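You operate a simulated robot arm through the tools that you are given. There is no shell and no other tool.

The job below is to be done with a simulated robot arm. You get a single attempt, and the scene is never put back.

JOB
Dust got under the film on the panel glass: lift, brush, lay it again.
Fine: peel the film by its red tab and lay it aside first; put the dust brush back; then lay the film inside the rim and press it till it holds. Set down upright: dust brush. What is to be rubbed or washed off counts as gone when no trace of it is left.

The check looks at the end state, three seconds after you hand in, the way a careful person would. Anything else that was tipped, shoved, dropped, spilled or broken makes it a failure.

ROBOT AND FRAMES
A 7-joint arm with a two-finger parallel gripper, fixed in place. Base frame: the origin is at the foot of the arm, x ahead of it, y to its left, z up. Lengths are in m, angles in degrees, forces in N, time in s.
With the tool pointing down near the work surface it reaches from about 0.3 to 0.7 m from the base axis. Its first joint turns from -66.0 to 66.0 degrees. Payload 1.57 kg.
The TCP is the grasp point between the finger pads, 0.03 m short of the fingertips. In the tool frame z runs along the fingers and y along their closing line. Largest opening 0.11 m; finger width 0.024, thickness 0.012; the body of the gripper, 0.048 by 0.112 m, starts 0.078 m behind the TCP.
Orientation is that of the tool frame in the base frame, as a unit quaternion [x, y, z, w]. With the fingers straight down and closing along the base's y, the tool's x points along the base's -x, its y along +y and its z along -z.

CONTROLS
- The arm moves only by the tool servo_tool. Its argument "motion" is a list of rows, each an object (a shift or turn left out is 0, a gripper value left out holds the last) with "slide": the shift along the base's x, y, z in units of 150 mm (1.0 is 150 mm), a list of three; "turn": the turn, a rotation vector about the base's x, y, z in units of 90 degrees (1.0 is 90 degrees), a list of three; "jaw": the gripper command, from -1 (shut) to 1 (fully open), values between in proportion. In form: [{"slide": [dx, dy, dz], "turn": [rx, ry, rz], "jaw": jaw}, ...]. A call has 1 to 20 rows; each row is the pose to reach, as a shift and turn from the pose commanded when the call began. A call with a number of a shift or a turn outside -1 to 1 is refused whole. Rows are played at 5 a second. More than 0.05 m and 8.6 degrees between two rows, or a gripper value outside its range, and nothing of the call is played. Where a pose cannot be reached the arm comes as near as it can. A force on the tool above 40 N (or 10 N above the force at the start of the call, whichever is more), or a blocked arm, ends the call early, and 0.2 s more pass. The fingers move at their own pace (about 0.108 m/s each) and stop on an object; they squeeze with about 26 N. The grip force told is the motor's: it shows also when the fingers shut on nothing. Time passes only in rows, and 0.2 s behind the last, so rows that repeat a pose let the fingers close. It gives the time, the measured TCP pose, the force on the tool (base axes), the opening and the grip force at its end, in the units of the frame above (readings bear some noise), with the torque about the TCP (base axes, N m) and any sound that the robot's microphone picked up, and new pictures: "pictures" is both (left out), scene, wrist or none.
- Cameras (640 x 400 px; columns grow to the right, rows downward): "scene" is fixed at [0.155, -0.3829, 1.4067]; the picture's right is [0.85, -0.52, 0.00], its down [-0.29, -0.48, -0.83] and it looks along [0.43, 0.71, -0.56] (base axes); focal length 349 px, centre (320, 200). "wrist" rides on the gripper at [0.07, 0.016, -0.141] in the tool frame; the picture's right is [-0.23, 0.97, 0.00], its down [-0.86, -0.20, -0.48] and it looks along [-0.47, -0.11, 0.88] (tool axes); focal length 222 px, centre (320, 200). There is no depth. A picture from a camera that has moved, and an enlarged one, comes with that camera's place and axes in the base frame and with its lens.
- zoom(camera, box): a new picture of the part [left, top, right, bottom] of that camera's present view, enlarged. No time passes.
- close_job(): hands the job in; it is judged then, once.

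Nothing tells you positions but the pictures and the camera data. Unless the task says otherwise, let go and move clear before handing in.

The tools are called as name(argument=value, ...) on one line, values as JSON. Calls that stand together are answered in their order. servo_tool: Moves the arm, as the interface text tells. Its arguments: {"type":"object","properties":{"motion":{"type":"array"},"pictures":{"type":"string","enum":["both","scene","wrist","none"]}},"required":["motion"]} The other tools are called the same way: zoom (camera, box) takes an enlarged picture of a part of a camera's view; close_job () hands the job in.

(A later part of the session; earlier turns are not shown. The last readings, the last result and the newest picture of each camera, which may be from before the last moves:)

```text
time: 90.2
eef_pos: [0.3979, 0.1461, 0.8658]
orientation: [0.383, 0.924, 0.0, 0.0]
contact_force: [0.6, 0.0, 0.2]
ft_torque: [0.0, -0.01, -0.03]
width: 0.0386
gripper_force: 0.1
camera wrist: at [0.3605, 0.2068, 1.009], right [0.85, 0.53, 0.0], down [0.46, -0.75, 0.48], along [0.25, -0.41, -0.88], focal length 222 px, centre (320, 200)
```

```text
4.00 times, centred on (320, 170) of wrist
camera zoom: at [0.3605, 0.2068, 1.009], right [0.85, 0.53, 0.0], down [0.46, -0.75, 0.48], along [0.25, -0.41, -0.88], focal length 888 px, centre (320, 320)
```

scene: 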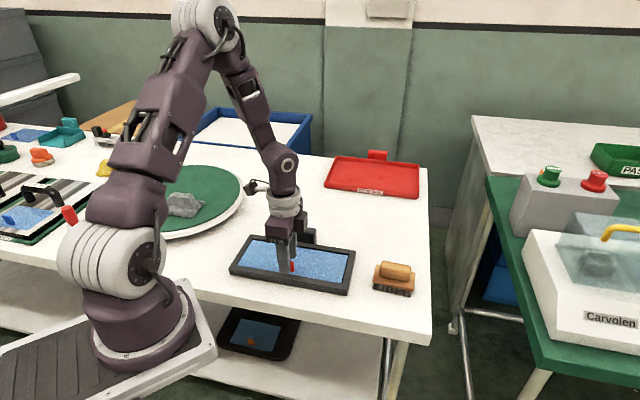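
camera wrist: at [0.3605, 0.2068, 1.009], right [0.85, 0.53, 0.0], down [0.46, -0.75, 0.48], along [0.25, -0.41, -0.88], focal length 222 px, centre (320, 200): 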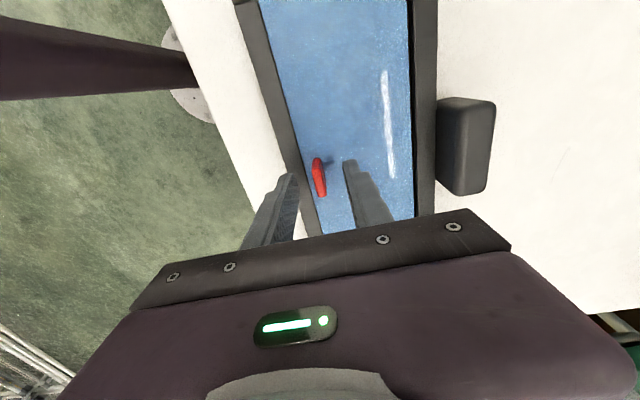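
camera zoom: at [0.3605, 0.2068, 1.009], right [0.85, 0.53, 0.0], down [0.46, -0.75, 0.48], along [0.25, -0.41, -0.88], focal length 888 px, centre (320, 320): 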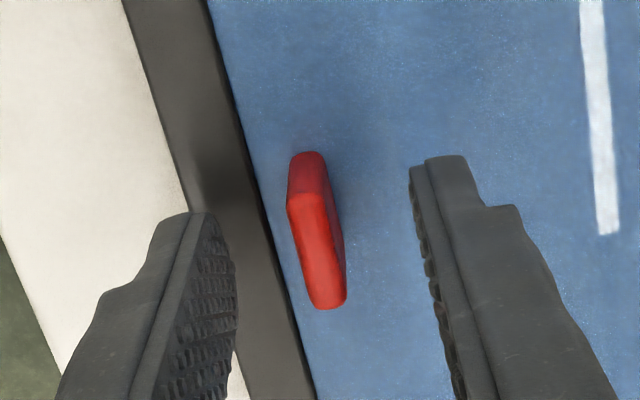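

servo_tool(motion=[{"jaw": -0.7}, {"jaw": -1}, {"jaw": -1}, {"jaw": -1}, {"slide": [0.0024, -0.0024, 0.003]}, {"slide": [0.0047, -0.0047, 0.003]}, {"slide": [0.0047, -0.0047, 0.003]}], pictures="none")

zoom(camera="scene", box=[260, 240, 340, 290])

zoom(camera="scene", box=[220, 210, 440, 350])

```text
time: 91.8
eef_pos: [0.3984, 0.146, 0.8682]
orientation: [0.383, 0.924, 0.001, 0.0]
contact_force: [-0.4, -0.1, -0.5]
ft_torque: [0.0, -0.03, -0.02]
width: 0.006
gripper_force: 25.6
```

```text
8.00 times, centred on (300, 265) of scene
camera zoom: at [0.155, -0.3829, 1.4067], right [0.85, -0.52, 0.0], down [-0.29, -0.48, -0.83], along [0.43, 0.71, -0.56], focal length 2795 px, centre (480, -320)
```

zoom: 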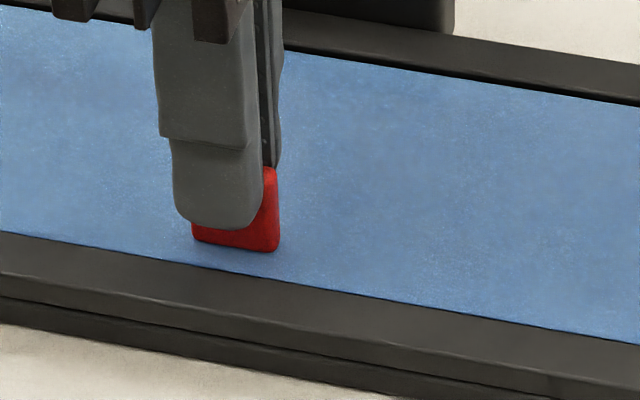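

```text
2.86 times, centred on (330, 280) of scene
camera zoom: at [0.155, -0.3829, 1.4067], right [0.85, -0.52, 0.0], down [-0.29, -0.48, -0.83], along [0.43, 0.71, -0.56], focal length 998 px, centre (291, -29)
```

zoom: 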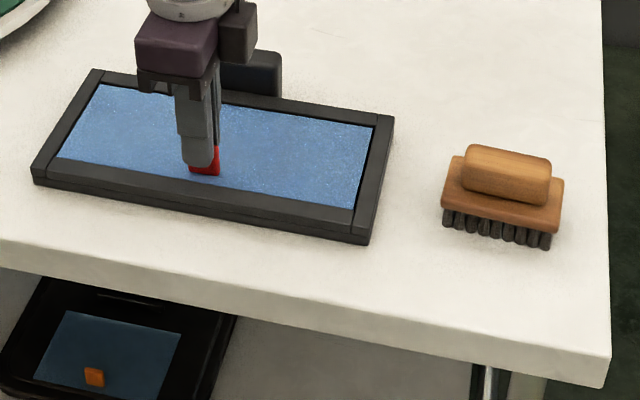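

The tab now matches its original place exactly. I'll first try a firmer press through the held tab.

servo_tool(motion=[{"slide": [0, 0, -0.004]}, {"slide": [0, 0, -0.008]}, {"slide": [0, 0, -0.011]}, {"slide": [0, 0, -0.011]}, {"slide": [0, 0, -0.011]}, {"slide": [0, 0, -0.011]}], pictures="none")

```text
time: 93.2
eef_pos: [0.3985, 0.1458, 0.8665]
orientation: [0.382, 0.924, 0.0, -0.001]
contact_force: [-0.4, -0.2, 6.2]
ft_torque: [0.01, 0.0, 0.0]
width: 0.0061
gripper_force: 25.8
```

servo_tool(motion=[{"slide": [0, 0, -0.002]}, {"slide": [0, 0, -0.004]}, {"slide": [0, 0, -0.006]}, {"slide": [0, 0, -0.006]}, {"slide": [0, 0, -0.006]}, {"slide": [0, 0, -0.006]}], pictures="none")

```text
time: 94.6
eef_pos: [0.3984, 0.1466, 0.8659]
orientation: [0.383, 0.924, 0.001, 0.0]
contact_force: [2.5, 0.1, 31.6]
ft_torque: [-0.02, -0.08, 0.03]
width: 0.006
gripper_force: 25.9
```

No sound at 32 N through the tab. Still holding it, I'll ease up until the load is gone and slightly beyond, to feel whether the film clings.

servo_tool(motion=[{"slide": [0, 0, 0.003]}, {"slide": [0, 0, 0.006]}, {"slide": [0, 0, 0.008]}, {"slide": [0, 0, 0.008]}], pictures="none")

servo_tool(motion=[{"slide": [0, 0, 0.002]}, {"slide": [0, 0, 0.004]}, {"slide": [0, 0, 0.004]}], pictures="none")

```text
time: 95.6
eef_pos: [0.3983, 0.1453, 0.8657]
orientation: [0.382, 0.924, -0.001, -0.002]
contact_force: [0.4, 0.7, -0.4]
ft_torque: [-0.04, 0.0, -0.03]
width: 0.0062
gripper_force: 25.8
```

```text
time: 96.4
eef_pos: [0.3986, 0.146, 0.8666]
orientation: [0.382, 0.924, 0.0, 0.0]
contact_force: [0.0, 0.9, -0.2]
ft_torque: [0.0, -0.01, -0.01]
width: 0.0056
gripper_force: 25.9
```

The film lifts freely, so it isn't held yet. I'll release it in place and then press the centre with gradually more force.

servo_tool(motion=[{"slide": [0, 0, -0.003]}, {"slide": [0, 0, -0.003], "jaw": -0.6}, {"slide": [0, 0, -0.003], "jaw": -0.45}, {"slide": [0, 0, -0.003], "jaw": -0.45}, {"slide": [0, 0, 0.06]}, {"slide": [0, 0, 0.2]}, {"slide": [0, 0, 0.35]}, {"slide": [0, 0, 0.35]}], pictures="none")

zoom(camera="scene", box=[260, 240, 340, 290])

zoom(camera="wrist", box=[230, 0, 430, 200])

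zoom(camera="scene", box=[220, 210, 380, 310])

```text
time: 98.2
eef_pos: [0.3988, 0.1463, 0.9199]
orientation: [0.382, 0.924, 0.0, 0.0]
contact_force: [-0.4, -0.3, 0.0]
ft_torque: [-0.04, 0.01, -0.01]
width: 0.0302
gripper_force: 0.0
```

```text
8.00 times, centred on (300, 265) of scene
camera zoom: at [0.1549, -0.3829, 1.4067], right [0.85, -0.52, 0.0], down [-0.29, -0.48, -0.83], along [0.43, 0.71, -0.56], focal length 2795 px, centre (480, -320)
```

zoom: 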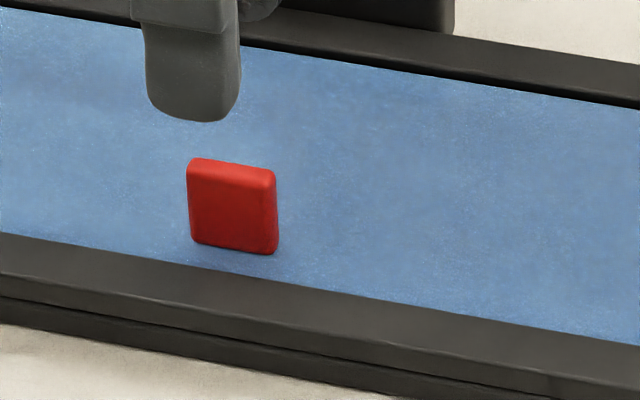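

```text
2.00 times, centred on (330, 100) of wrist
camera zoom: at [0.3611, 0.2062, 1.0622], right [0.85, 0.53, 0.0], down [0.46, -0.75, 0.48], along [0.25, -0.41, -0.88], focal length 444 px, centre (300, 400)
```

zoom: 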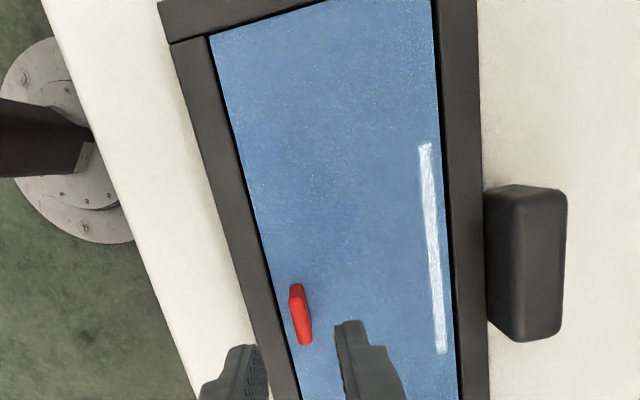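

```text
4.00 times, centred on (300, 260) of scene
camera zoom: at [0.1549, -0.3829, 1.4067], right [0.85, -0.52, 0.0], down [-0.29, -0.48, -0.83], along [0.43, 0.71, -0.56], focal length 1397 px, centre (400, -40)
```

zoom: 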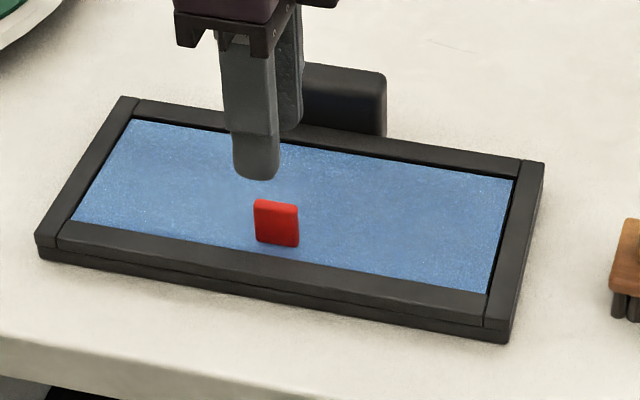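

The film is seated as at the start, to within about half a millimetre. I'll press at its centre again, this time harder.

servo_tool(motion=[{"slide": [0.09, 0.08, 0], "jaw": -1}, {"slide": [0.178, 0.163, 0]}, {"slide": [0.178, 0.163, -0.15]}, {"slide": [0.178, 0.163, -0.3]}, {"slide": [0.178, 0.163, -0.4]}, {"slide": [0.178, 0.163, -0.44]}, {"slide": [0.178, 0.163, -0.455]}, {"slide": [0.178, 0.163, -0.46]}, {"slide": [0.178, 0.163, -0.464]}, {"slide": [0.178, 0.163, -0.468]}, {"slide": [0.178, 0.163, -0.468]}, {"slide": [0.178, 0.163, -0.468]}], pictures="none")

```text
time: 100.8
eef_pos: [0.4251, 0.1711, 0.8493]
orientation: [0.383, 0.924, 0.001, 0.0]
contact_force: [0.5, 0.6, 20.1]
ft_torque: [0.02, 0.02, -0.01]
width: 0.0
gripper_force: 21.9
```

servo_tool(motion=[{"slide": [0, 0, -0.001]}, {"slide": [0, 0, -0.002]}, {"slide": [0, 0, -0.003]}, {"slide": [0, 0, -0.003]}, {"slide": [0, 0, -0.003]}, {"slide": [0, 0, -0.003]}, {"slide": [0, 0, -0.003]}], pictures="none")

```text
time: 101.9
eef_pos: [0.4245, 0.1713, 0.851]
orientation: [0.383, 0.924, 0.001, 0.0]
contact_force: [-2.2, -1.6, 18.4]
ft_torque: [-0.07, 0.11, -0.01]
width: 0.0003
gripper_force: 21.2
stopped in row 5: the force on the tool passed its limit at 40 N (the readings are from after the stop); the commanded pose is now the measured one
```

Even 40 N at the centre gave no sound. I'll rise and take the tab gently to test by feel whether the film is held now.

servo_tool(motion=[{"slide": [0, 0, 0.03]}, {"slide": [0, 0, 0.2]}, {"slide": [0, 0, 0.4]}, {"slide": [-0.09, -0.084, 0.45], "jaw": -0.3}, {"slide": [-0.18, -0.168, 0.45]}, {"slide": [-0.18, -0.168, 0.3]}, {"slide": [-0.18, -0.168, 0.2]}, {"slide": [-0.18, -0.168, 0.2]}])

zoom(camera="wrist", box=[240, 110, 400, 210])

zoom(camera="scene", box=[220, 210, 380, 310])

```text
time: 103.7
eef_pos: [0.3982, 0.1457, 0.8799]
orientation: [0.383, 0.924, 0.0, 0.0]
contact_force: [-0.1, -0.1, -1.0]
ft_torque: [0.03, 0.02, 0.01]
width: 0.0385
gripper_force: 0.0
camera wrist: at [0.3611, 0.2053, 1.0213], right [0.85, 0.53, 0.0], down [0.46, -0.75, 0.48], along [0.25, -0.41, -0.88], focal length 222 px, centre (320, 200)
```

scene: 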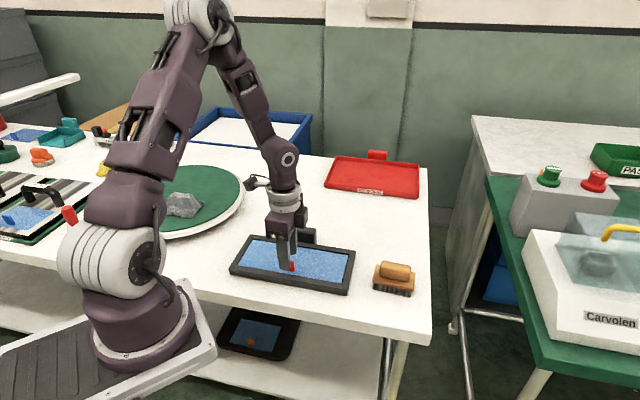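
wrist: 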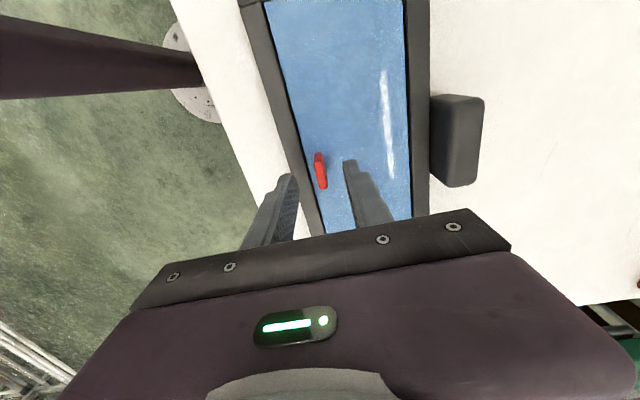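

```text
4.00 times, centred on (320, 160) of wrist
camera zoom: at [0.3611, 0.2053, 1.0213], right [0.85, 0.53, 0.0], down [0.46, -0.75, 0.48], along [0.25, -0.41, -0.88], focal length 888 px, centre (320, 360)
```

zoom: 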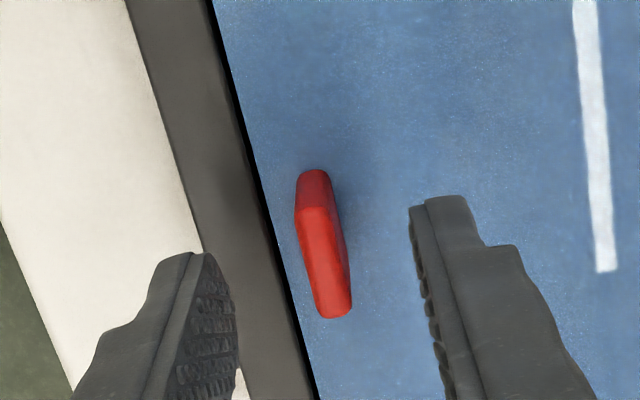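

```text
4.00 times, centred on (300, 260) of scene
camera zoom: at [0.155, -0.3829, 1.4067], right [0.85, -0.52, 0.0], down [-0.29, -0.48, -0.83], along [0.43, 0.71, -0.56], focal length 1397 px, centre (400, -40)
```

zoom: 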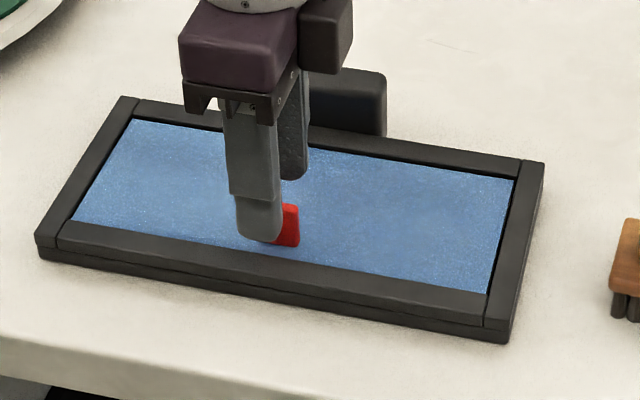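

servo_tool(motion=[{"slide": [0, 0, -0.04]}, {"slide": [0, 0, -0.08]}, {"slide": [0, 0, -0.08], "jaw": -0.8}, {"slide": [0, 0, -0.08], "jaw": -1}, {"slide": [0, 0, -0.08], "jaw": -1}, {"slide": [0, 0, -0.08], "jaw": -1}], pictures="none")

servo_tool(motion=[{"slide": [0, 0, 0.002]}, {"slide": [0, 0, 0.004]}, {"slide": [0, 0, 0.004]}], pictures="none")

zoom(camera="scene", box=[220, 210, 380, 310])

```text
time: 105.1
eef_pos: [0.3986, 0.1451, 0.868]
orientation: [0.382, 0.924, 0.001, 0.0]
contact_force: [-0.5, 0.1, 0.1]
ft_torque: [-0.01, -0.02, -0.01]
width: 0.0061
gripper_force: 26.2
```

```text
time: 105.9
eef_pos: [0.3974, 0.1453, 0.8669]
orientation: [0.383, 0.924, 0.001, 0.0]
contact_force: [0.2, -0.3, 0.5]
ft_torque: [0.03, 0.0, 0.01]
width: 0.0061
gripper_force: 25.8
```

```text
4.00 times, centred on (300, 260) of scene
camera zoom: at [0.155, -0.3829, 1.4067], right [0.85, -0.52, 0.0], down [-0.29, -0.48, -0.83], along [0.43, 0.71, -0.56], focal length 1397 px, centre (400, -40)
```

zoom: 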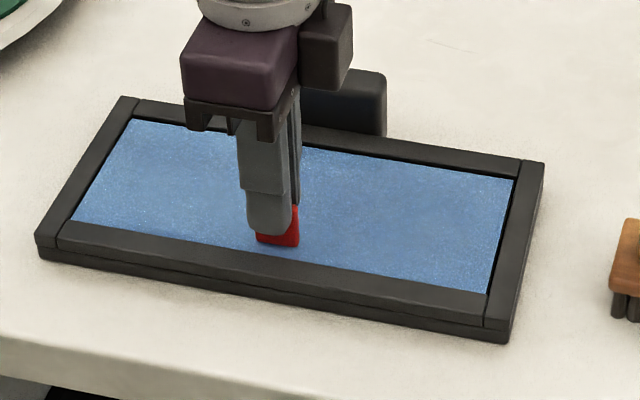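

The film still lifts freely. Perhaps it needs a longer press, so I'll release it and hold a steady moderate press on the centre for several seconds.

servo_tool(motion=[{"slide": [0, 0, -0.004]}, {"slide": [0, 0, -0.004], "jaw": -0.6}, {"slide": [0, 0, -0.004], "jaw": -0.45}, {"slide": [0, 0, -0.004], "jaw": -0.45}, {"slide": [0, 0, 0.08]}, {"slide": [0, 0, 0.25]}, {"slide": [0.09, 0.08, 0.35], "jaw": -1}, {"slide": [0.178, 0.163, 0.3]}, {"slide": [0.178, 0.163, 0.15]}, {"slide": [0.178, 0.163, 0.0]}, {"slide": [0.178, 0.163, -0.07]}, {"slide": [0.178, 0.163, -0.09]}, {"slide": [0.178, 0.163, -0.1]}, {"slide": [0.178, 0.163, -0.1]}], pictures="none")

zoom(camera="scene", box=[260, 240, 340, 290])

```text
time: 108.9
eef_pos: [0.4246, 0.1706, 0.8539]
orientation: [0.382, 0.924, 0.001, 0.001]
contact_force: [0.3, 0.8, 0.5]
ft_torque: [0.02, -0.04, 0.01]
width: 0.0
gripper_force: 21.4
```

```text
8.00 times, centred on (300, 265) of scene
camera zoom: at [0.155, -0.3829, 1.4067], right [0.85, -0.52, 0.0], down [-0.29, -0.48, -0.83], along [0.43, 0.71, -0.56], focal length 2795 px, centre (480, -320)
```

zoom: 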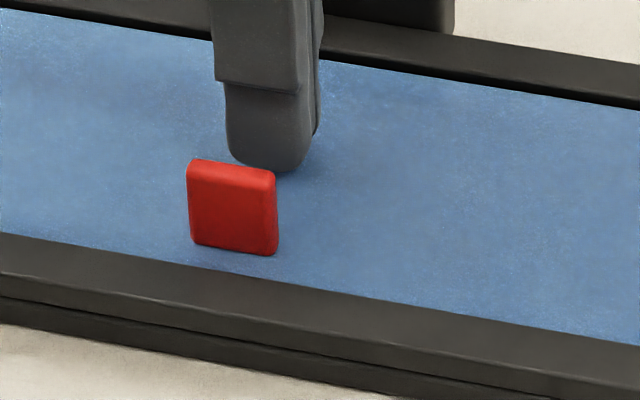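

servo_tool(motion=[{"slide": [0, 0, -0.0067]}, {"slide": [0, 0, -0.0133]}, {"slide": [0, 0, -0.018]}, {"slide": [0, 0, -0.02]}, {"slide": [0, 0, -0.02]}], pictures="none")

```text
time: 110.1
eef_pos: [0.4247, 0.1689, 0.8507]
orientation: [0.382, 0.924, 0.001, 0.0]
contact_force: [-0.4, 0.0, 8.9]
ft_torque: [0.01, 0.05, -0.02]
width: 0.0
gripper_force: 21.6
```

servo_tool(motion=[{"slide": [0, 0, -0.001]}, {"slide": [0, 0, -0.002]}, {"slide": [0, 0, -0.002]}, {"slide": [0, 0, -0.002]}, {"slide": [0, 0, -0.002]}, {"slide": [0, 0, -0.002]}, {"slide": [0, 0, -0.002]}, {"slide": [0, 0, -0.002]}, {"slide": [0, 0, -0.002]}, {"slide": [0, 0, -0.002]}, {"slide": [0, 0, -0.002]}, {"slide": [0, 0, -0.002]}, {"slide": [0, 0, -0.002]}, {"slide": [0, 0, -0.002]}, {"slide": [0, 0, -0.002]}, {"slide": [0, 0, -0.002]}, {"slide": [0, 0, -0.002]}, {"slide": [0, 0, -0.002]}, {"slide": [0, 0, -0.002]}, {"slide": [0, 0, -0.002]}], pictures="none")

```text
time: 114.3
eef_pos: [0.4246, 0.1696, 0.8502]
orientation: [0.383, 0.924, 0.0, 0.0]
contact_force: [-0.3, -0.2, 17.8]
ft_torque: [-0.03, 0.0, 0.02]
width: 0.0001
gripper_force: 21.4
```

There was no effect after 4 s at 18 N, so force and time are not what is missing. I'll rise to the same viewpoint as my very first close look and compare the film against the rim.

servo_tool(motion=[{"slide": [0, 0, 0.05]}, {"slide": [0, 0, 0.25]}, {"slide": [0, 0, 0.5]}, {"slide": [-0.1, -0.1, 0.75]}, {"slide": [-0.225, -0.2, 1.0]}, {"slide": [-0.225, -0.2, 1.0]}], pictures="none")

servo_tool(motion=[{"slide": [0, 0, 0.2]}, {"slide": [0, 0, 0.333]}, {"slide": [0, 0, 0.333]}, {"slide": [0, 0, 0.333]}], pictures="wrist")

zoom(camera="wrist", box=[270, 0, 430, 100])

zoom(camera="wrist", box=[270, 100, 430, 200])

```text
time: 115.7
eef_pos: [0.391, 0.1405, 1.0001]
orientation: [0.383, 0.924, 0.001, 0.001]
contact_force: [-1.1, 0.6, -0.2]
ft_torque: [0.01, 0.01, -0.07]
width: 0.0001
gripper_force: 21.2
```

```text
time: 116.7
eef_pos: [0.3919, 0.14, 1.0501]
orientation: [0.382, 0.924, 0.001, 0.0]
contact_force: [-0.3, -0.3, -0.3]
ft_torque: [-0.01, -0.04, -0.01]
width: 0.0
gripper_force: 21.4
camera wrist: at [0.3539, 0.2007, 1.1919], right [0.85, 0.53, 0.0], down [0.46, -0.75, 0.48], along [0.25, -0.41, -0.88], focal length 222 px, centre (320, 200)
```

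wrist: 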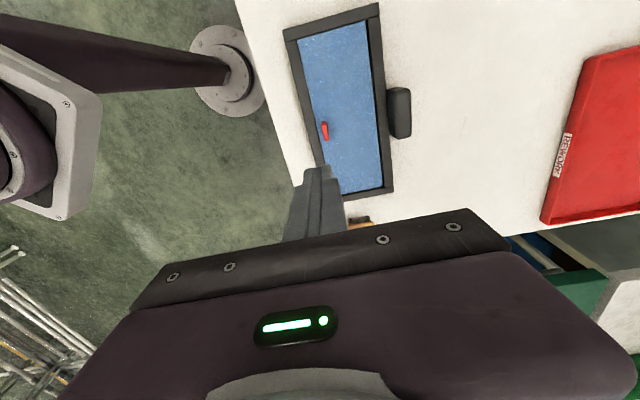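

```text
4.00 times, centred on (350, 50) of wrist
camera zoom: at [0.3539, 0.2007, 1.1919], right [0.85, 0.53, 0.0], down [0.46, -0.75, 0.48], along [0.25, -0.41, -0.88], focal length 888 px, centre (200, 800)
```

zoom: 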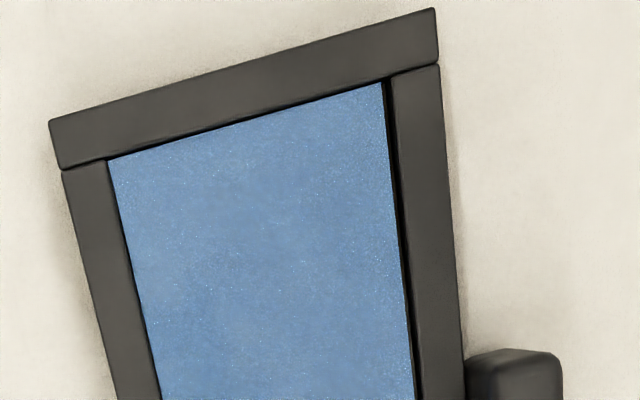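

```text
4.00 times, centred on (350, 150) of wrist
camera zoom: at [0.3539, 0.2007, 1.1919], right [0.85, 0.53, 0.0], down [0.46, -0.75, 0.48], along [0.25, -0.41, -0.88], focal length 888 px, centre (200, 400)
```

zoom: 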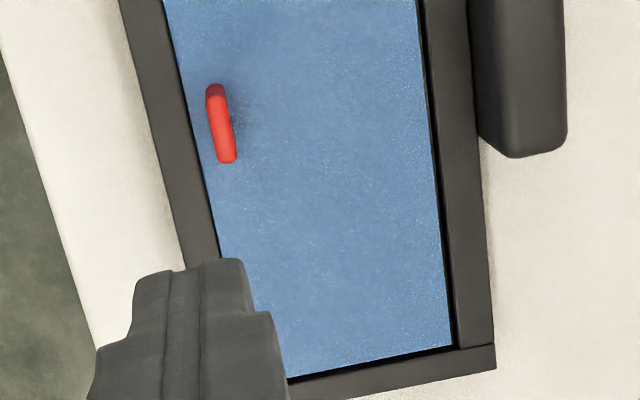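

This view is revealing: the film now sits against the near rim, while originally there were even gaps all round. I'll zoom in further to measure them.

zoom(camera="wrist", box=[290, 30, 350, 70])

zoom(camera="wrist", box=[345, 10, 405, 50])

zoom(camera="wrist", box=[340, 160, 400, 200])

zoom(camera="wrist", box=[295, 110, 355, 150])

```text
10.00 times, centred on (320, 50) of wrist
camera zoom: at [0.3539, 0.2007, 1.1919], right [0.85, 0.53, 0.0], down [0.46, -0.75, 0.48], along [0.25, -0.41, -0.88], focal length 2221 px, centre (320, 1700)
```

zoom: 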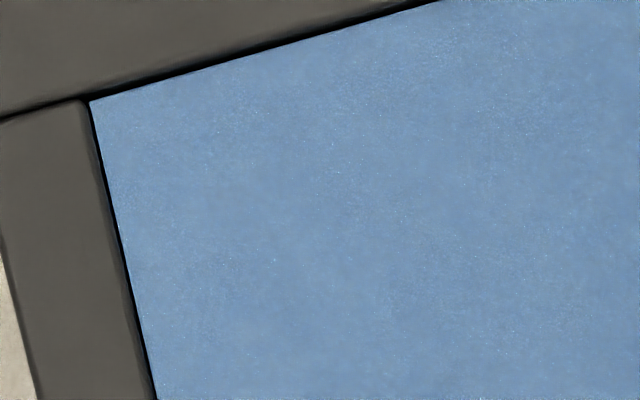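

```text
10.00 times, centred on (375, 30) of wrist
camera zoom: at [0.3539, 0.2007, 1.1919], right [0.85, 0.53, 0.0], down [0.46, -0.75, 0.48], along [0.25, -0.41, -0.88], focal length 2221 px, centre (-230, 1900)
```

zoom: 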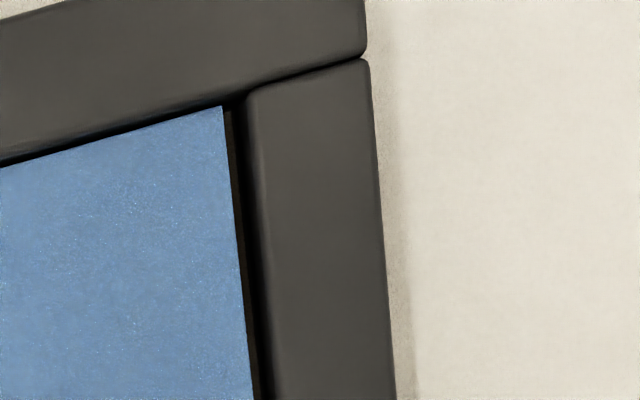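

```text
10.00 times, centred on (370, 180) of wrist
camera zoom: at [0.3539, 0.2007, 1.1919], right [0.85, 0.53, 0.0], down [0.46, -0.75, 0.48], along [0.25, -0.41, -0.88], focal length 2221 px, centre (-180, 400)
```

zoom: 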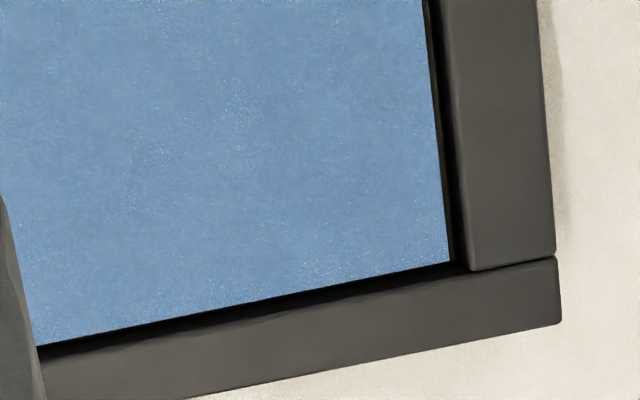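

```text
10.00 times, centred on (325, 130) of wrist
camera zoom: at [0.3539, 0.2007, 1.1919], right [0.85, 0.53, 0.0], down [0.46, -0.75, 0.48], along [0.25, -0.41, -0.88], focal length 2221 px, centre (270, 900)
```

zoom: 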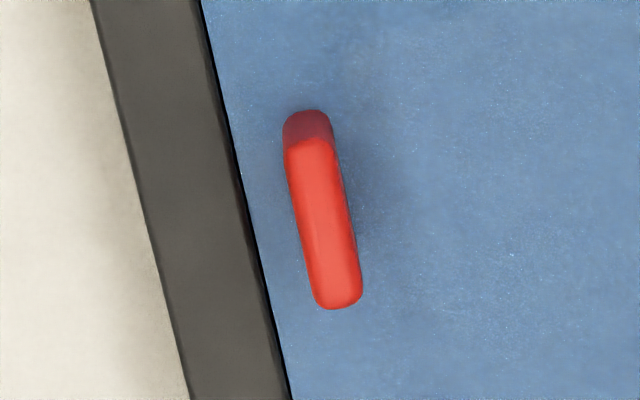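

The near and left gaps have closed to almost nothing, so the film is about 1 mm off centre and may be touching the rim. I'll open the jaw, go back to the tab and recentre it properly.

servo_tool(motion=[{"slide": [0.0157, 0.0223, -0.2], "jaw": -0.3}, {"slide": [0.0313, 0.0447, -0.45]}, {"slide": [0.0313, 0.0447, -0.7]}, {"slide": [0.0313, 0.0447, -0.95]}, {"slide": [0.0313, 0.0447, -1.0]}, {"slide": [0.0313, 0.0447, -1.0]}], pictures="none")

servo_tool(motion=[{"slide": [0, 0, -0.1]}, {"slide": [0, 0, -0.18]}, {"slide": [0, 0, -0.22]}, {"slide": [0, 0, -0.22]}], pictures="wrist")

zoom(camera="wrist", box=[280, 140, 360, 190])

```text
time: 118.1
eef_pos: [0.3957, 0.1451, 0.8989]
orientation: [0.382, 0.924, 0.001, 0.0]
contact_force: [0.1, -0.5, 0.0]
ft_torque: [0.0, 0.03, 0.02]
width: 0.0387
gripper_force: 0.1
```

```text
time: 119.1
eef_pos: [0.3965, 0.1454, 0.8658]
orientation: [0.382, 0.924, 0.001, 0.001]
contact_force: [1.1, -1.1, -0.7]
ft_torque: [-0.03, -0.01, 0.02]
width: 0.0384
gripper_force: 0.1
camera wrist: at [0.3583, 0.2069, 1.0083], right [0.85, 0.53, 0.0], down [0.46, -0.75, 0.48], along [0.25, -0.41, -0.88], focal length 222 px, centre (320, 200)
```

wrist: 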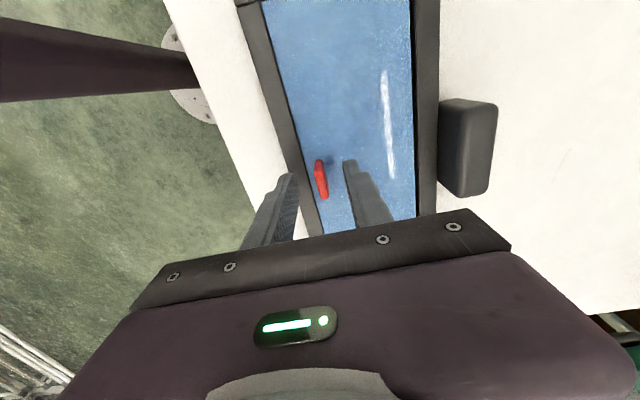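

```text
8.00 times, centred on (320, 165) of wrist
camera zoom: at [0.3583, 0.2069, 1.0083], right [0.85, 0.53, 0.0], down [0.46, -0.75, 0.48], along [0.25, -0.41, -0.88], focal length 1777 px, centre (320, 480)
```

zoom: 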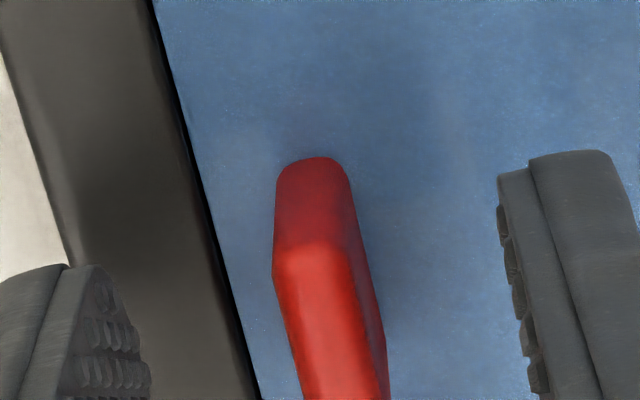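

servo_tool(motion=[{"jaw": -0.8}, {"jaw": -1}, {"jaw": -1}, {"jaw": -1}, {"slide": [0.004, 0.0005, 0.004]}, {"slide": [0.0085, 0.0009, 0.004]}, {"slide": [0.0085, 0.0009, 0.004]}, {"slide": [0.0085, 0.0009, 0.0]}], pictures="wrist")

zoom(camera="wrist", box=[250, 60, 330, 110])

zoom(camera="wrist", box=[370, 60, 450, 110])

zoom(camera="wrist", box=[230, 0, 310, 50])

zoom(camera="wrist", box=[370, 160, 450, 210])

```text
time: 120.9
eef_pos: [0.3965, 0.1463, 0.8656]
orientation: [0.383, 0.924, 0.001, 0.0]
contact_force: [-0.6, 0.5, 0.1]
ft_torque: [0.02, -0.03, 0.01]
width: 0.0061
gripper_force: 25.7
camera wrist: at [0.3599, 0.2071, 1.0085], right [0.85, 0.53, 0.0], down [0.46, -0.75, 0.48], along [0.25, -0.41, -0.88], focal length 222 px, centre (320, 200)
```

wrist: 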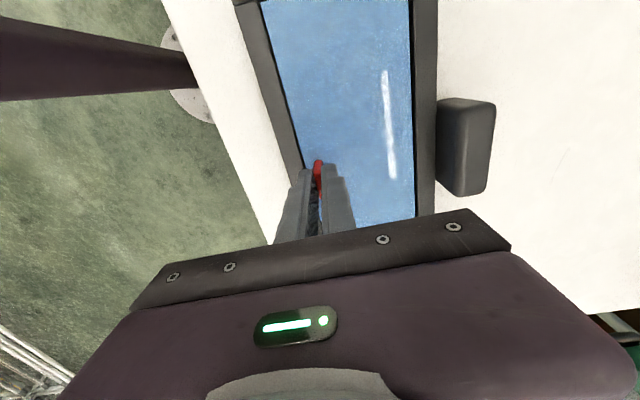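

```text
8.00 times, centred on (290, 85) of wrist
camera zoom: at [0.3599, 0.2071, 1.0085], right [0.85, 0.53, 0.0], down [0.46, -0.75, 0.48], along [0.25, -0.41, -0.88], focal length 1777 px, centre (560, 1120)
```

zoom: 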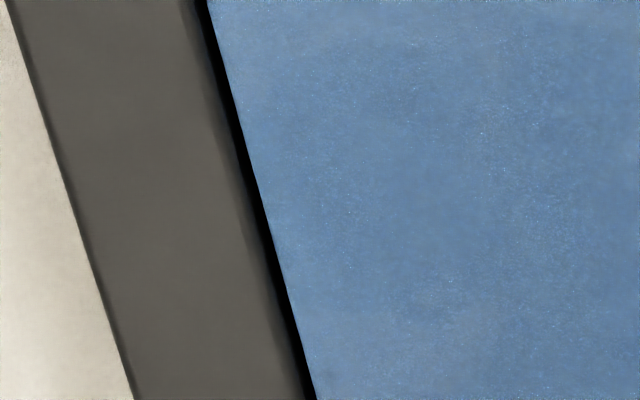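

```text
8.00 times, centred on (410, 85) of wrist
camera zoom: at [0.3599, 0.2071, 1.0085], right [0.85, 0.53, 0.0], down [0.46, -0.75, 0.48], along [0.25, -0.41, -0.88], focal length 1777 px, centre (-400, 1120)
```

zoom: 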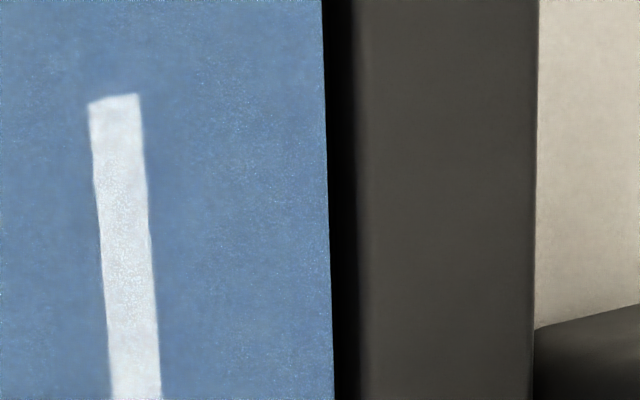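

```text
8.00 times, centred on (270, 25) of wrist
camera zoom: at [0.3599, 0.2071, 1.0085], right [0.85, 0.53, 0.0], down [0.46, -0.75, 0.48], along [0.25, -0.41, -0.88], focal length 1777 px, centre (720, 1600)
```

zoom: 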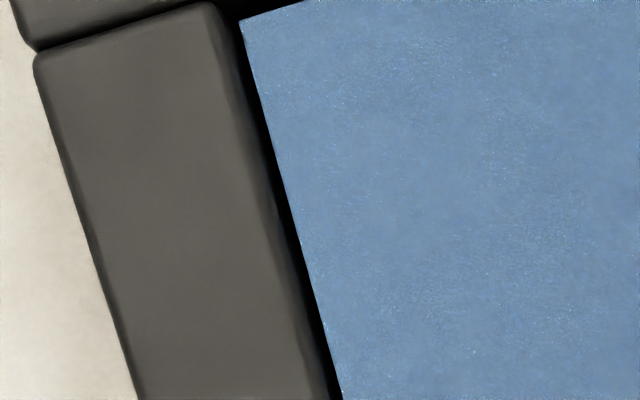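

```text
8.00 times, centred on (410, 185) of wrist
camera zoom: at [0.3599, 0.2071, 1.0085], right [0.85, 0.53, 0.0], down [0.46, -0.75, 0.48], along [0.25, -0.41, -0.88], focal length 1777 px, centre (-400, 320)
```

zoom: 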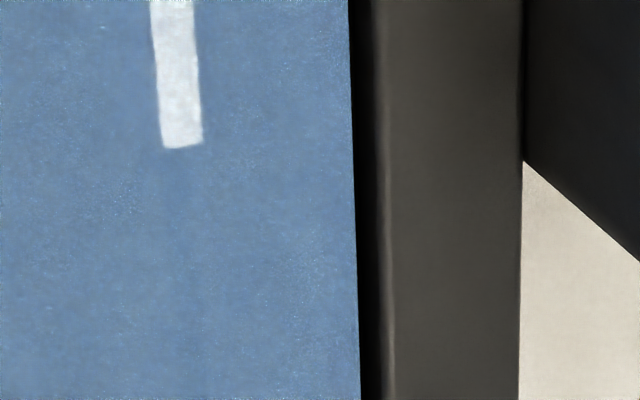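

The near gap is opening up, but the film still needs about half a millimetre more toward the far side. I'll adjust and look again.

servo_tool(motion=[{"slide": [0.0, 0.0, 0.003]}, {"slide": [0.0038, 0.0018, 0.003]}, {"slide": [0.0038, 0.0018, 0.003]}, {"slide": [0.0038, 0.0018, 0.003]}], pictures="none")

zoom(camera="wrist", box=[250, 60, 330, 110])

zoom(camera="wrist", box=[370, 60, 450, 110])

zoom(camera="scene", box=[260, 240, 340, 290])

zoom(camera="scene", box=[310, 240, 370, 290])

zoom(camera="scene", box=[225, 230, 285, 280])

```text
time: 121.9
eef_pos: [0.398, 0.1472, 0.8673]
orientation: [0.383, 0.924, 0.001, 0.0]
contact_force: [-0.2, 0.2, 0.9]
ft_torque: [0.02, 0.02, 0.01]
width: 0.006
gripper_force: 25.3
```

```text
8.00 times, centred on (290, 85) of wrist
camera zoom: at [0.3605, 0.2074, 1.0093], right [0.85, 0.53, 0.0], down [0.46, -0.75, 0.48], along [0.25, -0.41, -0.88], focal length 1777 px, centre (560, 1120)
```

zoom: 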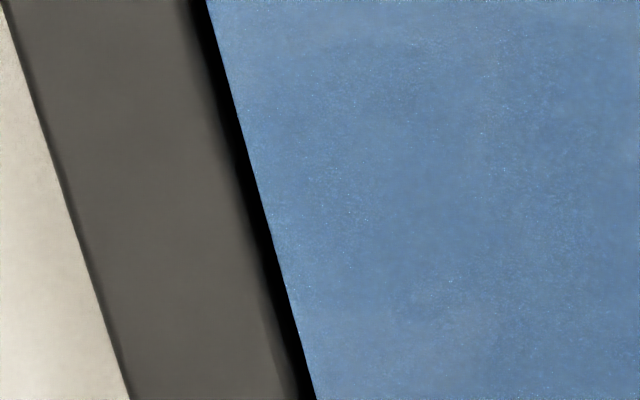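

```text
8.00 times, centred on (410, 85) of wrist
camera zoom: at [0.3605, 0.2074, 1.0093], right [0.85, 0.53, 0.0], down [0.46, -0.75, 0.48], along [0.25, -0.41, -0.88], focal length 1777 px, centre (-400, 1120)
```

zoom: 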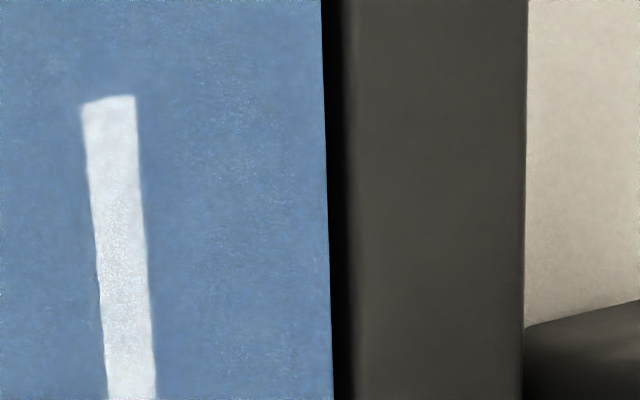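

```text
8.00 times, centred on (300, 265) of scene
camera zoom: at [0.155, -0.3829, 1.4067], right [0.85, -0.52, 0.0], down [-0.29, -0.48, -0.83], along [0.43, 0.71, -0.56], focal length 2795 px, centre (480, -320)
```

zoom: 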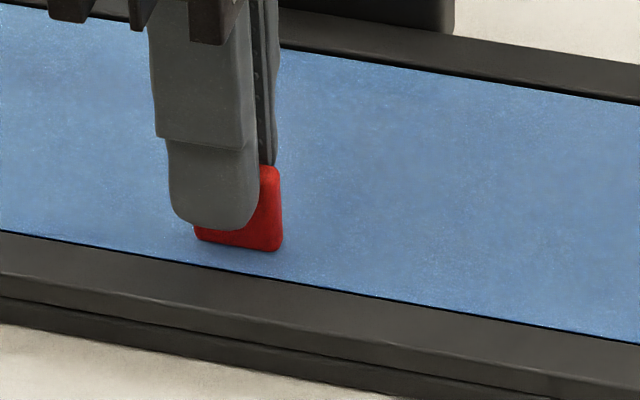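

```text
8.00 times, centred on (340, 265) of scene
camera zoom: at [0.155, -0.3829, 1.4067], right [0.85, -0.52, 0.0], down [-0.29, -0.48, -0.83], along [0.43, 0.71, -0.56], focal length 2795 px, centre (160, -320)
```

zoom: 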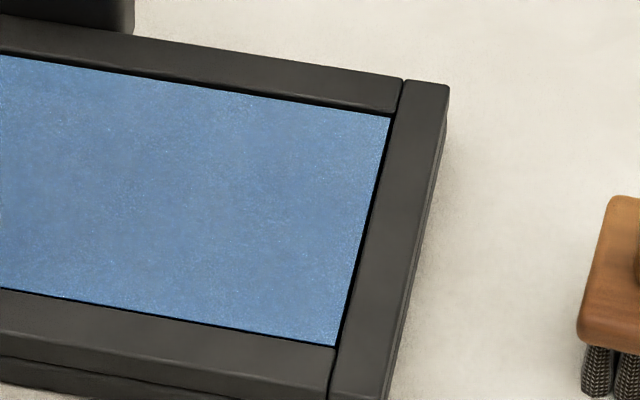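

```text
8.00 times, centred on (255, 255) of scene
camera zoom: at [0.155, -0.3829, 1.4067], right [0.85, -0.52, 0.0], down [-0.29, -0.48, -0.83], along [0.43, 0.71, -0.56], focal length 2795 px, centre (840, -240)
```

zoom: 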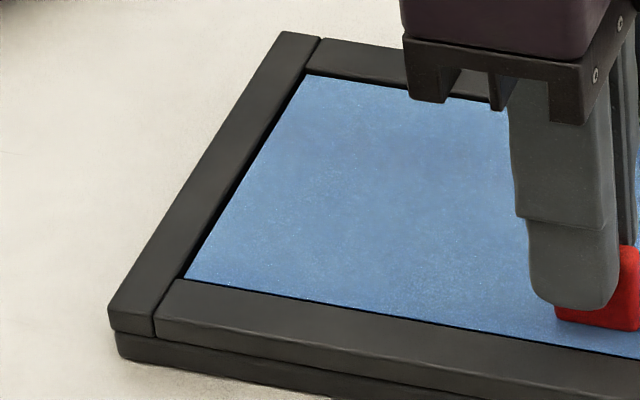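

The film is now centred with even gaps on all sides. I'll lower it and press lightly through the tab, listening.

servo_tool(motion=[{"slide": [0, 0, -0.003]}, {"slide": [0, 0, -0.005]}, {"slide": [0, 0, -0.007]}, {"slide": [0, 0, -0.007]}, {"slide": [0, 0, -0.007]}], pictures="none")

```text
time: 123.1
eef_pos: [0.3965, 0.146, 0.8658]
orientation: [0.383, 0.924, 0.001, 0.0]
contact_force: [-0.1, 0.3, 3.7]
ft_torque: [-0.01, -0.02, 0.0]
width: 0.0059
gripper_force: 25.9
```

servo_tool(motion=[{"slide": [0, 0, -0.002]}, {"slide": [0, 0, -0.004]}, {"slide": [0, 0, -0.004]}, {"slide": [0, 0, -0.004]}, {"slide": [0, 0, -0.004]}, {"slide": [0, 0, -0.004]}], pictures="none")

```text
time: 124.5
eef_pos: [0.3987, 0.1459, 0.8652]
orientation: [0.383, 0.924, 0.001, 0.001]
contact_force: [0.9, 0.7, 13.0]
ft_torque: [0.02, -0.05, -0.03]
width: 0.0059
gripper_force: 25.7
```

servo_tool(motion=[{"slide": [0, 0, 0.003]}, {"slide": [0, 0, 0.003], "jaw": -0.7}, {"slide": [0, 0, 0.003], "jaw": -0.5}, {"slide": [0, 0, 0.003], "jaw": -0.45}, {"slide": [0, 0, 0.06]}, {"slide": [0, 0, 0.25]}, {"slide": [0.09, 0.08, 0.35], "jaw": -1}, {"slide": [0.178, 0.163, 0.35]}, {"slide": [0.178, 0.163, 0.35]}], pictures="none")

zoom(camera="scene", box=[260, 240, 340, 290])

zoom(camera="wrist", box=[190, 0, 410, 140])

```text
time: 126.5
eef_pos: [0.4248, 0.1699, 0.918]
orientation: [0.383, 0.924, 0.001, -0.001]
contact_force: [0.5, -0.6, 0.8]
ft_torque: [0.01, -0.01, 0.0]
width: 0.0
gripper_force: 21.5
```

```text
8.00 times, centred on (300, 265) of scene
camera zoom: at [0.155, -0.3829, 1.4067], right [0.85, -0.52, 0.0], down [-0.29, -0.48, -0.83], along [0.43, 0.71, -0.56], focal length 2795 px, centre (480, -320)
```

zoom: 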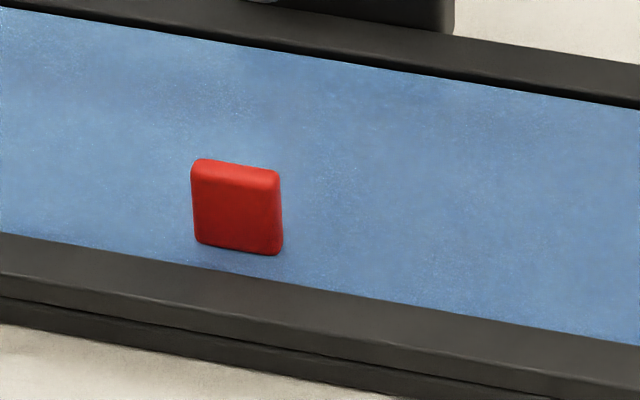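

```text
2.86 times, centred on (300, 70) of wrist
camera zoom: at [0.3871, 0.232, 1.0599], right [0.85, 0.53, 0.0], down [0.46, -0.75, 0.48], along [0.25, -0.41, -0.88], focal length 635 px, centre (377, 571)
```

zoom: 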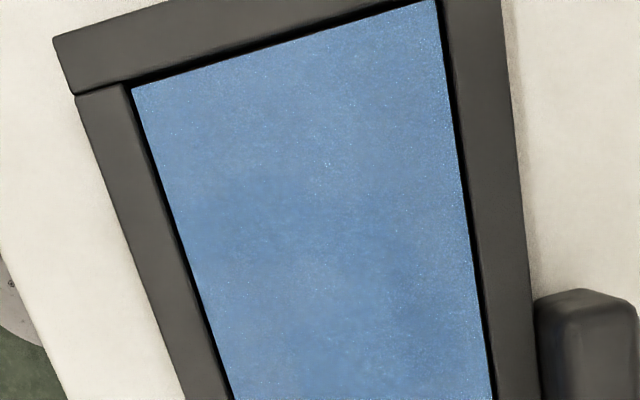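

Even gaps now show on all sides. I'll press the centre again with the film properly seated.

servo_tool(motion=[{"slide": [0, 0, -0.15]}, {"slide": [0, 0, -0.3]}, {"slide": [0, 0, -0.38]}, {"slide": [0, 0, -0.42]}, {"slide": [0, 0, -0.435]}, {"slide": [0, 0, -0.44]}, {"slide": [0, 0, -0.445]}, {"slide": [0, 0, -0.45]}, {"slide": [0, 0, -0.45]}], pictures="none")

```text
time: 128.5
eef_pos: [0.4244, 0.1719, 0.8516]
orientation: [0.383, 0.924, 0.0, 0.0]
contact_force: [0.9, 0.7, 4.0]
ft_torque: [0.0, 0.04, 0.02]
width: 0.0002
gripper_force: 21.3
```

servo_tool(motion=[{"slide": [0, 0, -0.001]}, {"slide": [0, 0, -0.002]}, {"slide": [0, 0, -0.003]}, {"slide": [0, 0, -0.004]}, {"slide": [0, 0, -0.005]}, {"slide": [0, 0, -0.006]}, {"slide": [0, 0, -0.006]}, {"slide": [0, 0, -0.006]}, {"slide": [0, 0, -0.006]}, {"slide": [0, 0, -0.006]}], pictures="none")

```text
time: 130.7
eef_pos: [0.424, 0.1709, 0.8494]
orientation: [0.383, 0.924, 0.0, 0.0]
contact_force: [0.1, 0.7, 19.1]
ft_torque: [-0.05, 0.03, 0.0]
width: 0.0001
gripper_force: 20.8
```

No sound at 19 N on the centre. With the film centred now, I'll press both ends as well.

servo_tool(motion=[{"slide": [0, 0, 0.02]}, {"slide": [0, 0, 0.06]}, {"slide": [0.13, -0.13, 0.06]}, {"slide": [0.26, -0.26, 0.06]}, {"slide": [0.4, -0.4, 0.06]}, {"slide": [0.47, -0.47, 0.06]}, {"slide": [0.47, -0.47, 0.03]}, {"slide": [0.47, -0.47, 0.01]}, {"slide": [0.47, -0.47, 0.005]}, {"slide": [0.47, -0.47, 0.002]}, {"slide": [0.47, -0.47, 0.0]}, {"slide": [0.47, -0.47, -0.001]}, {"slide": [0.47, -0.47, -0.001]}, {"slide": [0.47, -0.47, -0.001]}, {"slide": [0.47, -0.47, -0.001]}], pictures="none")

zoom(camera="scene", box=[220, 210, 380, 310])

```text
time: 133.9
eef_pos: [0.4946, 0.101, 0.8506]
orientation: [0.382, 0.924, 0.001, 0.001]
contact_force: [1.5, -0.1, 23.0]
ft_torque: [0.04, -0.06, -0.05]
width: 0.0
gripper_force: 21.0
```

```text
4.00 times, centred on (300, 260) of scene
camera zoom: at [0.1546, -0.383, 1.4067], right [0.85, -0.52, 0.0], down [-0.29, -0.48, -0.83], along [0.43, 0.71, -0.56], focal length 1397 px, centre (400, -40)
```

zoom: 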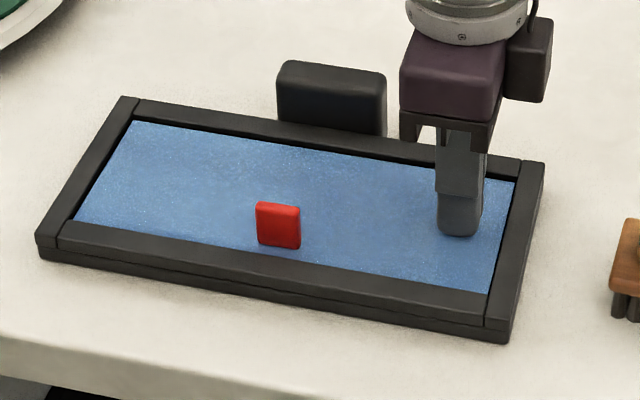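

servo_tool(motion=[{"slide": [0, 0, 0.02]}, {"slide": [0, 0, 0.06]}, {"slide": [-0.2, 0.2, 0.06]}, {"slide": [-0.42, 0.42, 0.06]}, {"slide": [-0.64, 0.64, 0.06]}, {"slide": [-0.86, 0.86, 0.06]}, {"slide": [-0.92, 0.92, 0.06]}, {"slide": [-0.92, 0.92, 0.03]}, {"slide": [-0.92, 0.92, 0.01]}, {"slide": [-0.92, 0.92, 0.005]}, {"slide": [-0.92, 0.92, 0.002]}, {"slide": [-0.92, 0.92, 0.0]}, {"slide": [-0.92, 0.92, -0.001]}, {"slide": [-0.92, 0.92, -0.001]}, {"slide": [-0.92, 0.92, -0.001]}, {"slide": [-0.92, 0.92, -0.001]}], pictures="none")

zoom(camera="scene", box=[220, 210, 380, 310])

```text
time: 137.3
eef_pos: [0.3565, 0.2382, 0.8505]
orientation: [0.382, 0.924, 0.002, 0.0]
contact_force: [1.6, 1.4, 22.2]
ft_torque: [0.01, -0.05, 0.02]
width: 0.0
gripper_force: 21.6
```

```text
4.00 times, centred on (300, 260) of scene
camera zoom: at [0.1547, -0.383, 1.4067], right [0.85, -0.52, 0.0], down [-0.29, -0.48, -0.83], along [0.43, 0.71, -0.56], focal length 1397 px, centre (400, -40)
```

zoom: 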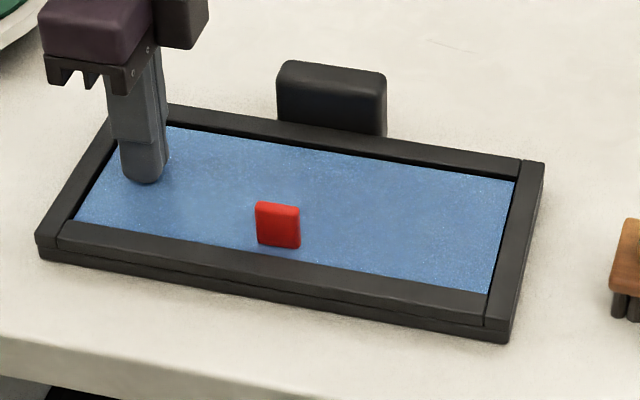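

There's still no hold after pressing the centre and both ends. Faint dust may remain underneath and stop it sticking, so I'll lift the film again and inspect the glass closely.

servo_tool(motion=[{"slide": [0, 0, 0.03]}, {"slide": [0, 0, 0.2]}, {"slide": [0, 0, 0.45]}, {"slide": [0.09, -0.2, 0.467], "jaw": -0.3}, {"slide": [0.18, -0.4, 0.467]}, {"slide": [0.277, -0.611, 0.467]}, {"slide": [0.277, -0.611, 0.35]}, {"slide": [0.277, -0.611, 0.22]}, {"slide": [0.277, -0.611, 0.22]}], pictures="wrist")

zoom(camera="wrist", box=[240, 110, 400, 210])

```text
time: 139.3
eef_pos: [0.4004, 0.1479, 0.8814]
orientation: [0.383, 0.924, 0.001, 0.0]
contact_force: [-0.1, 0.7, -0.7]
ft_torque: [0.01, 0.0, -0.03]
width: 0.0383
gripper_force: 0.0
camera wrist: at [0.3618, 0.2077, 1.0238], right [0.85, 0.53, 0.0], down [0.46, -0.75, 0.48], along [0.25, -0.41, -0.88], focal length 222 px, centre (320, 200)
```

wrist: 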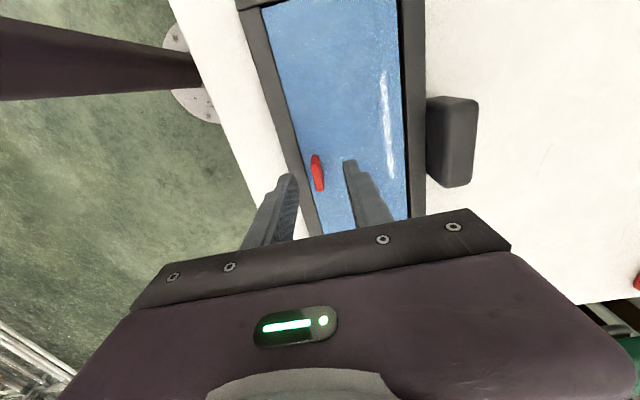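

```text
4.00 times, centred on (320, 160) of wrist
camera zoom: at [0.3618, 0.2077, 1.0238], right [0.85, 0.53, 0.0], down [0.46, -0.75, 0.48], along [0.25, -0.41, -0.88], focal length 888 px, centre (320, 360)
```

zoom: 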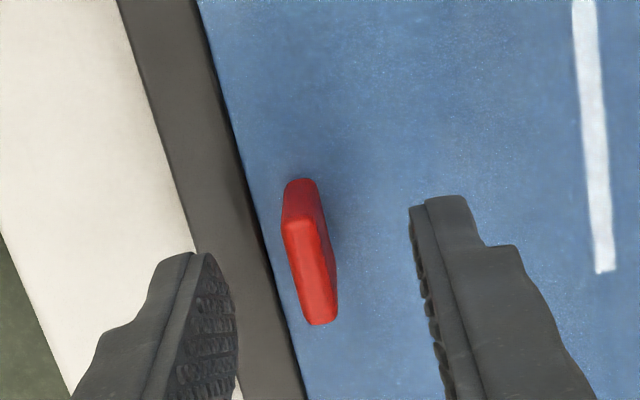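

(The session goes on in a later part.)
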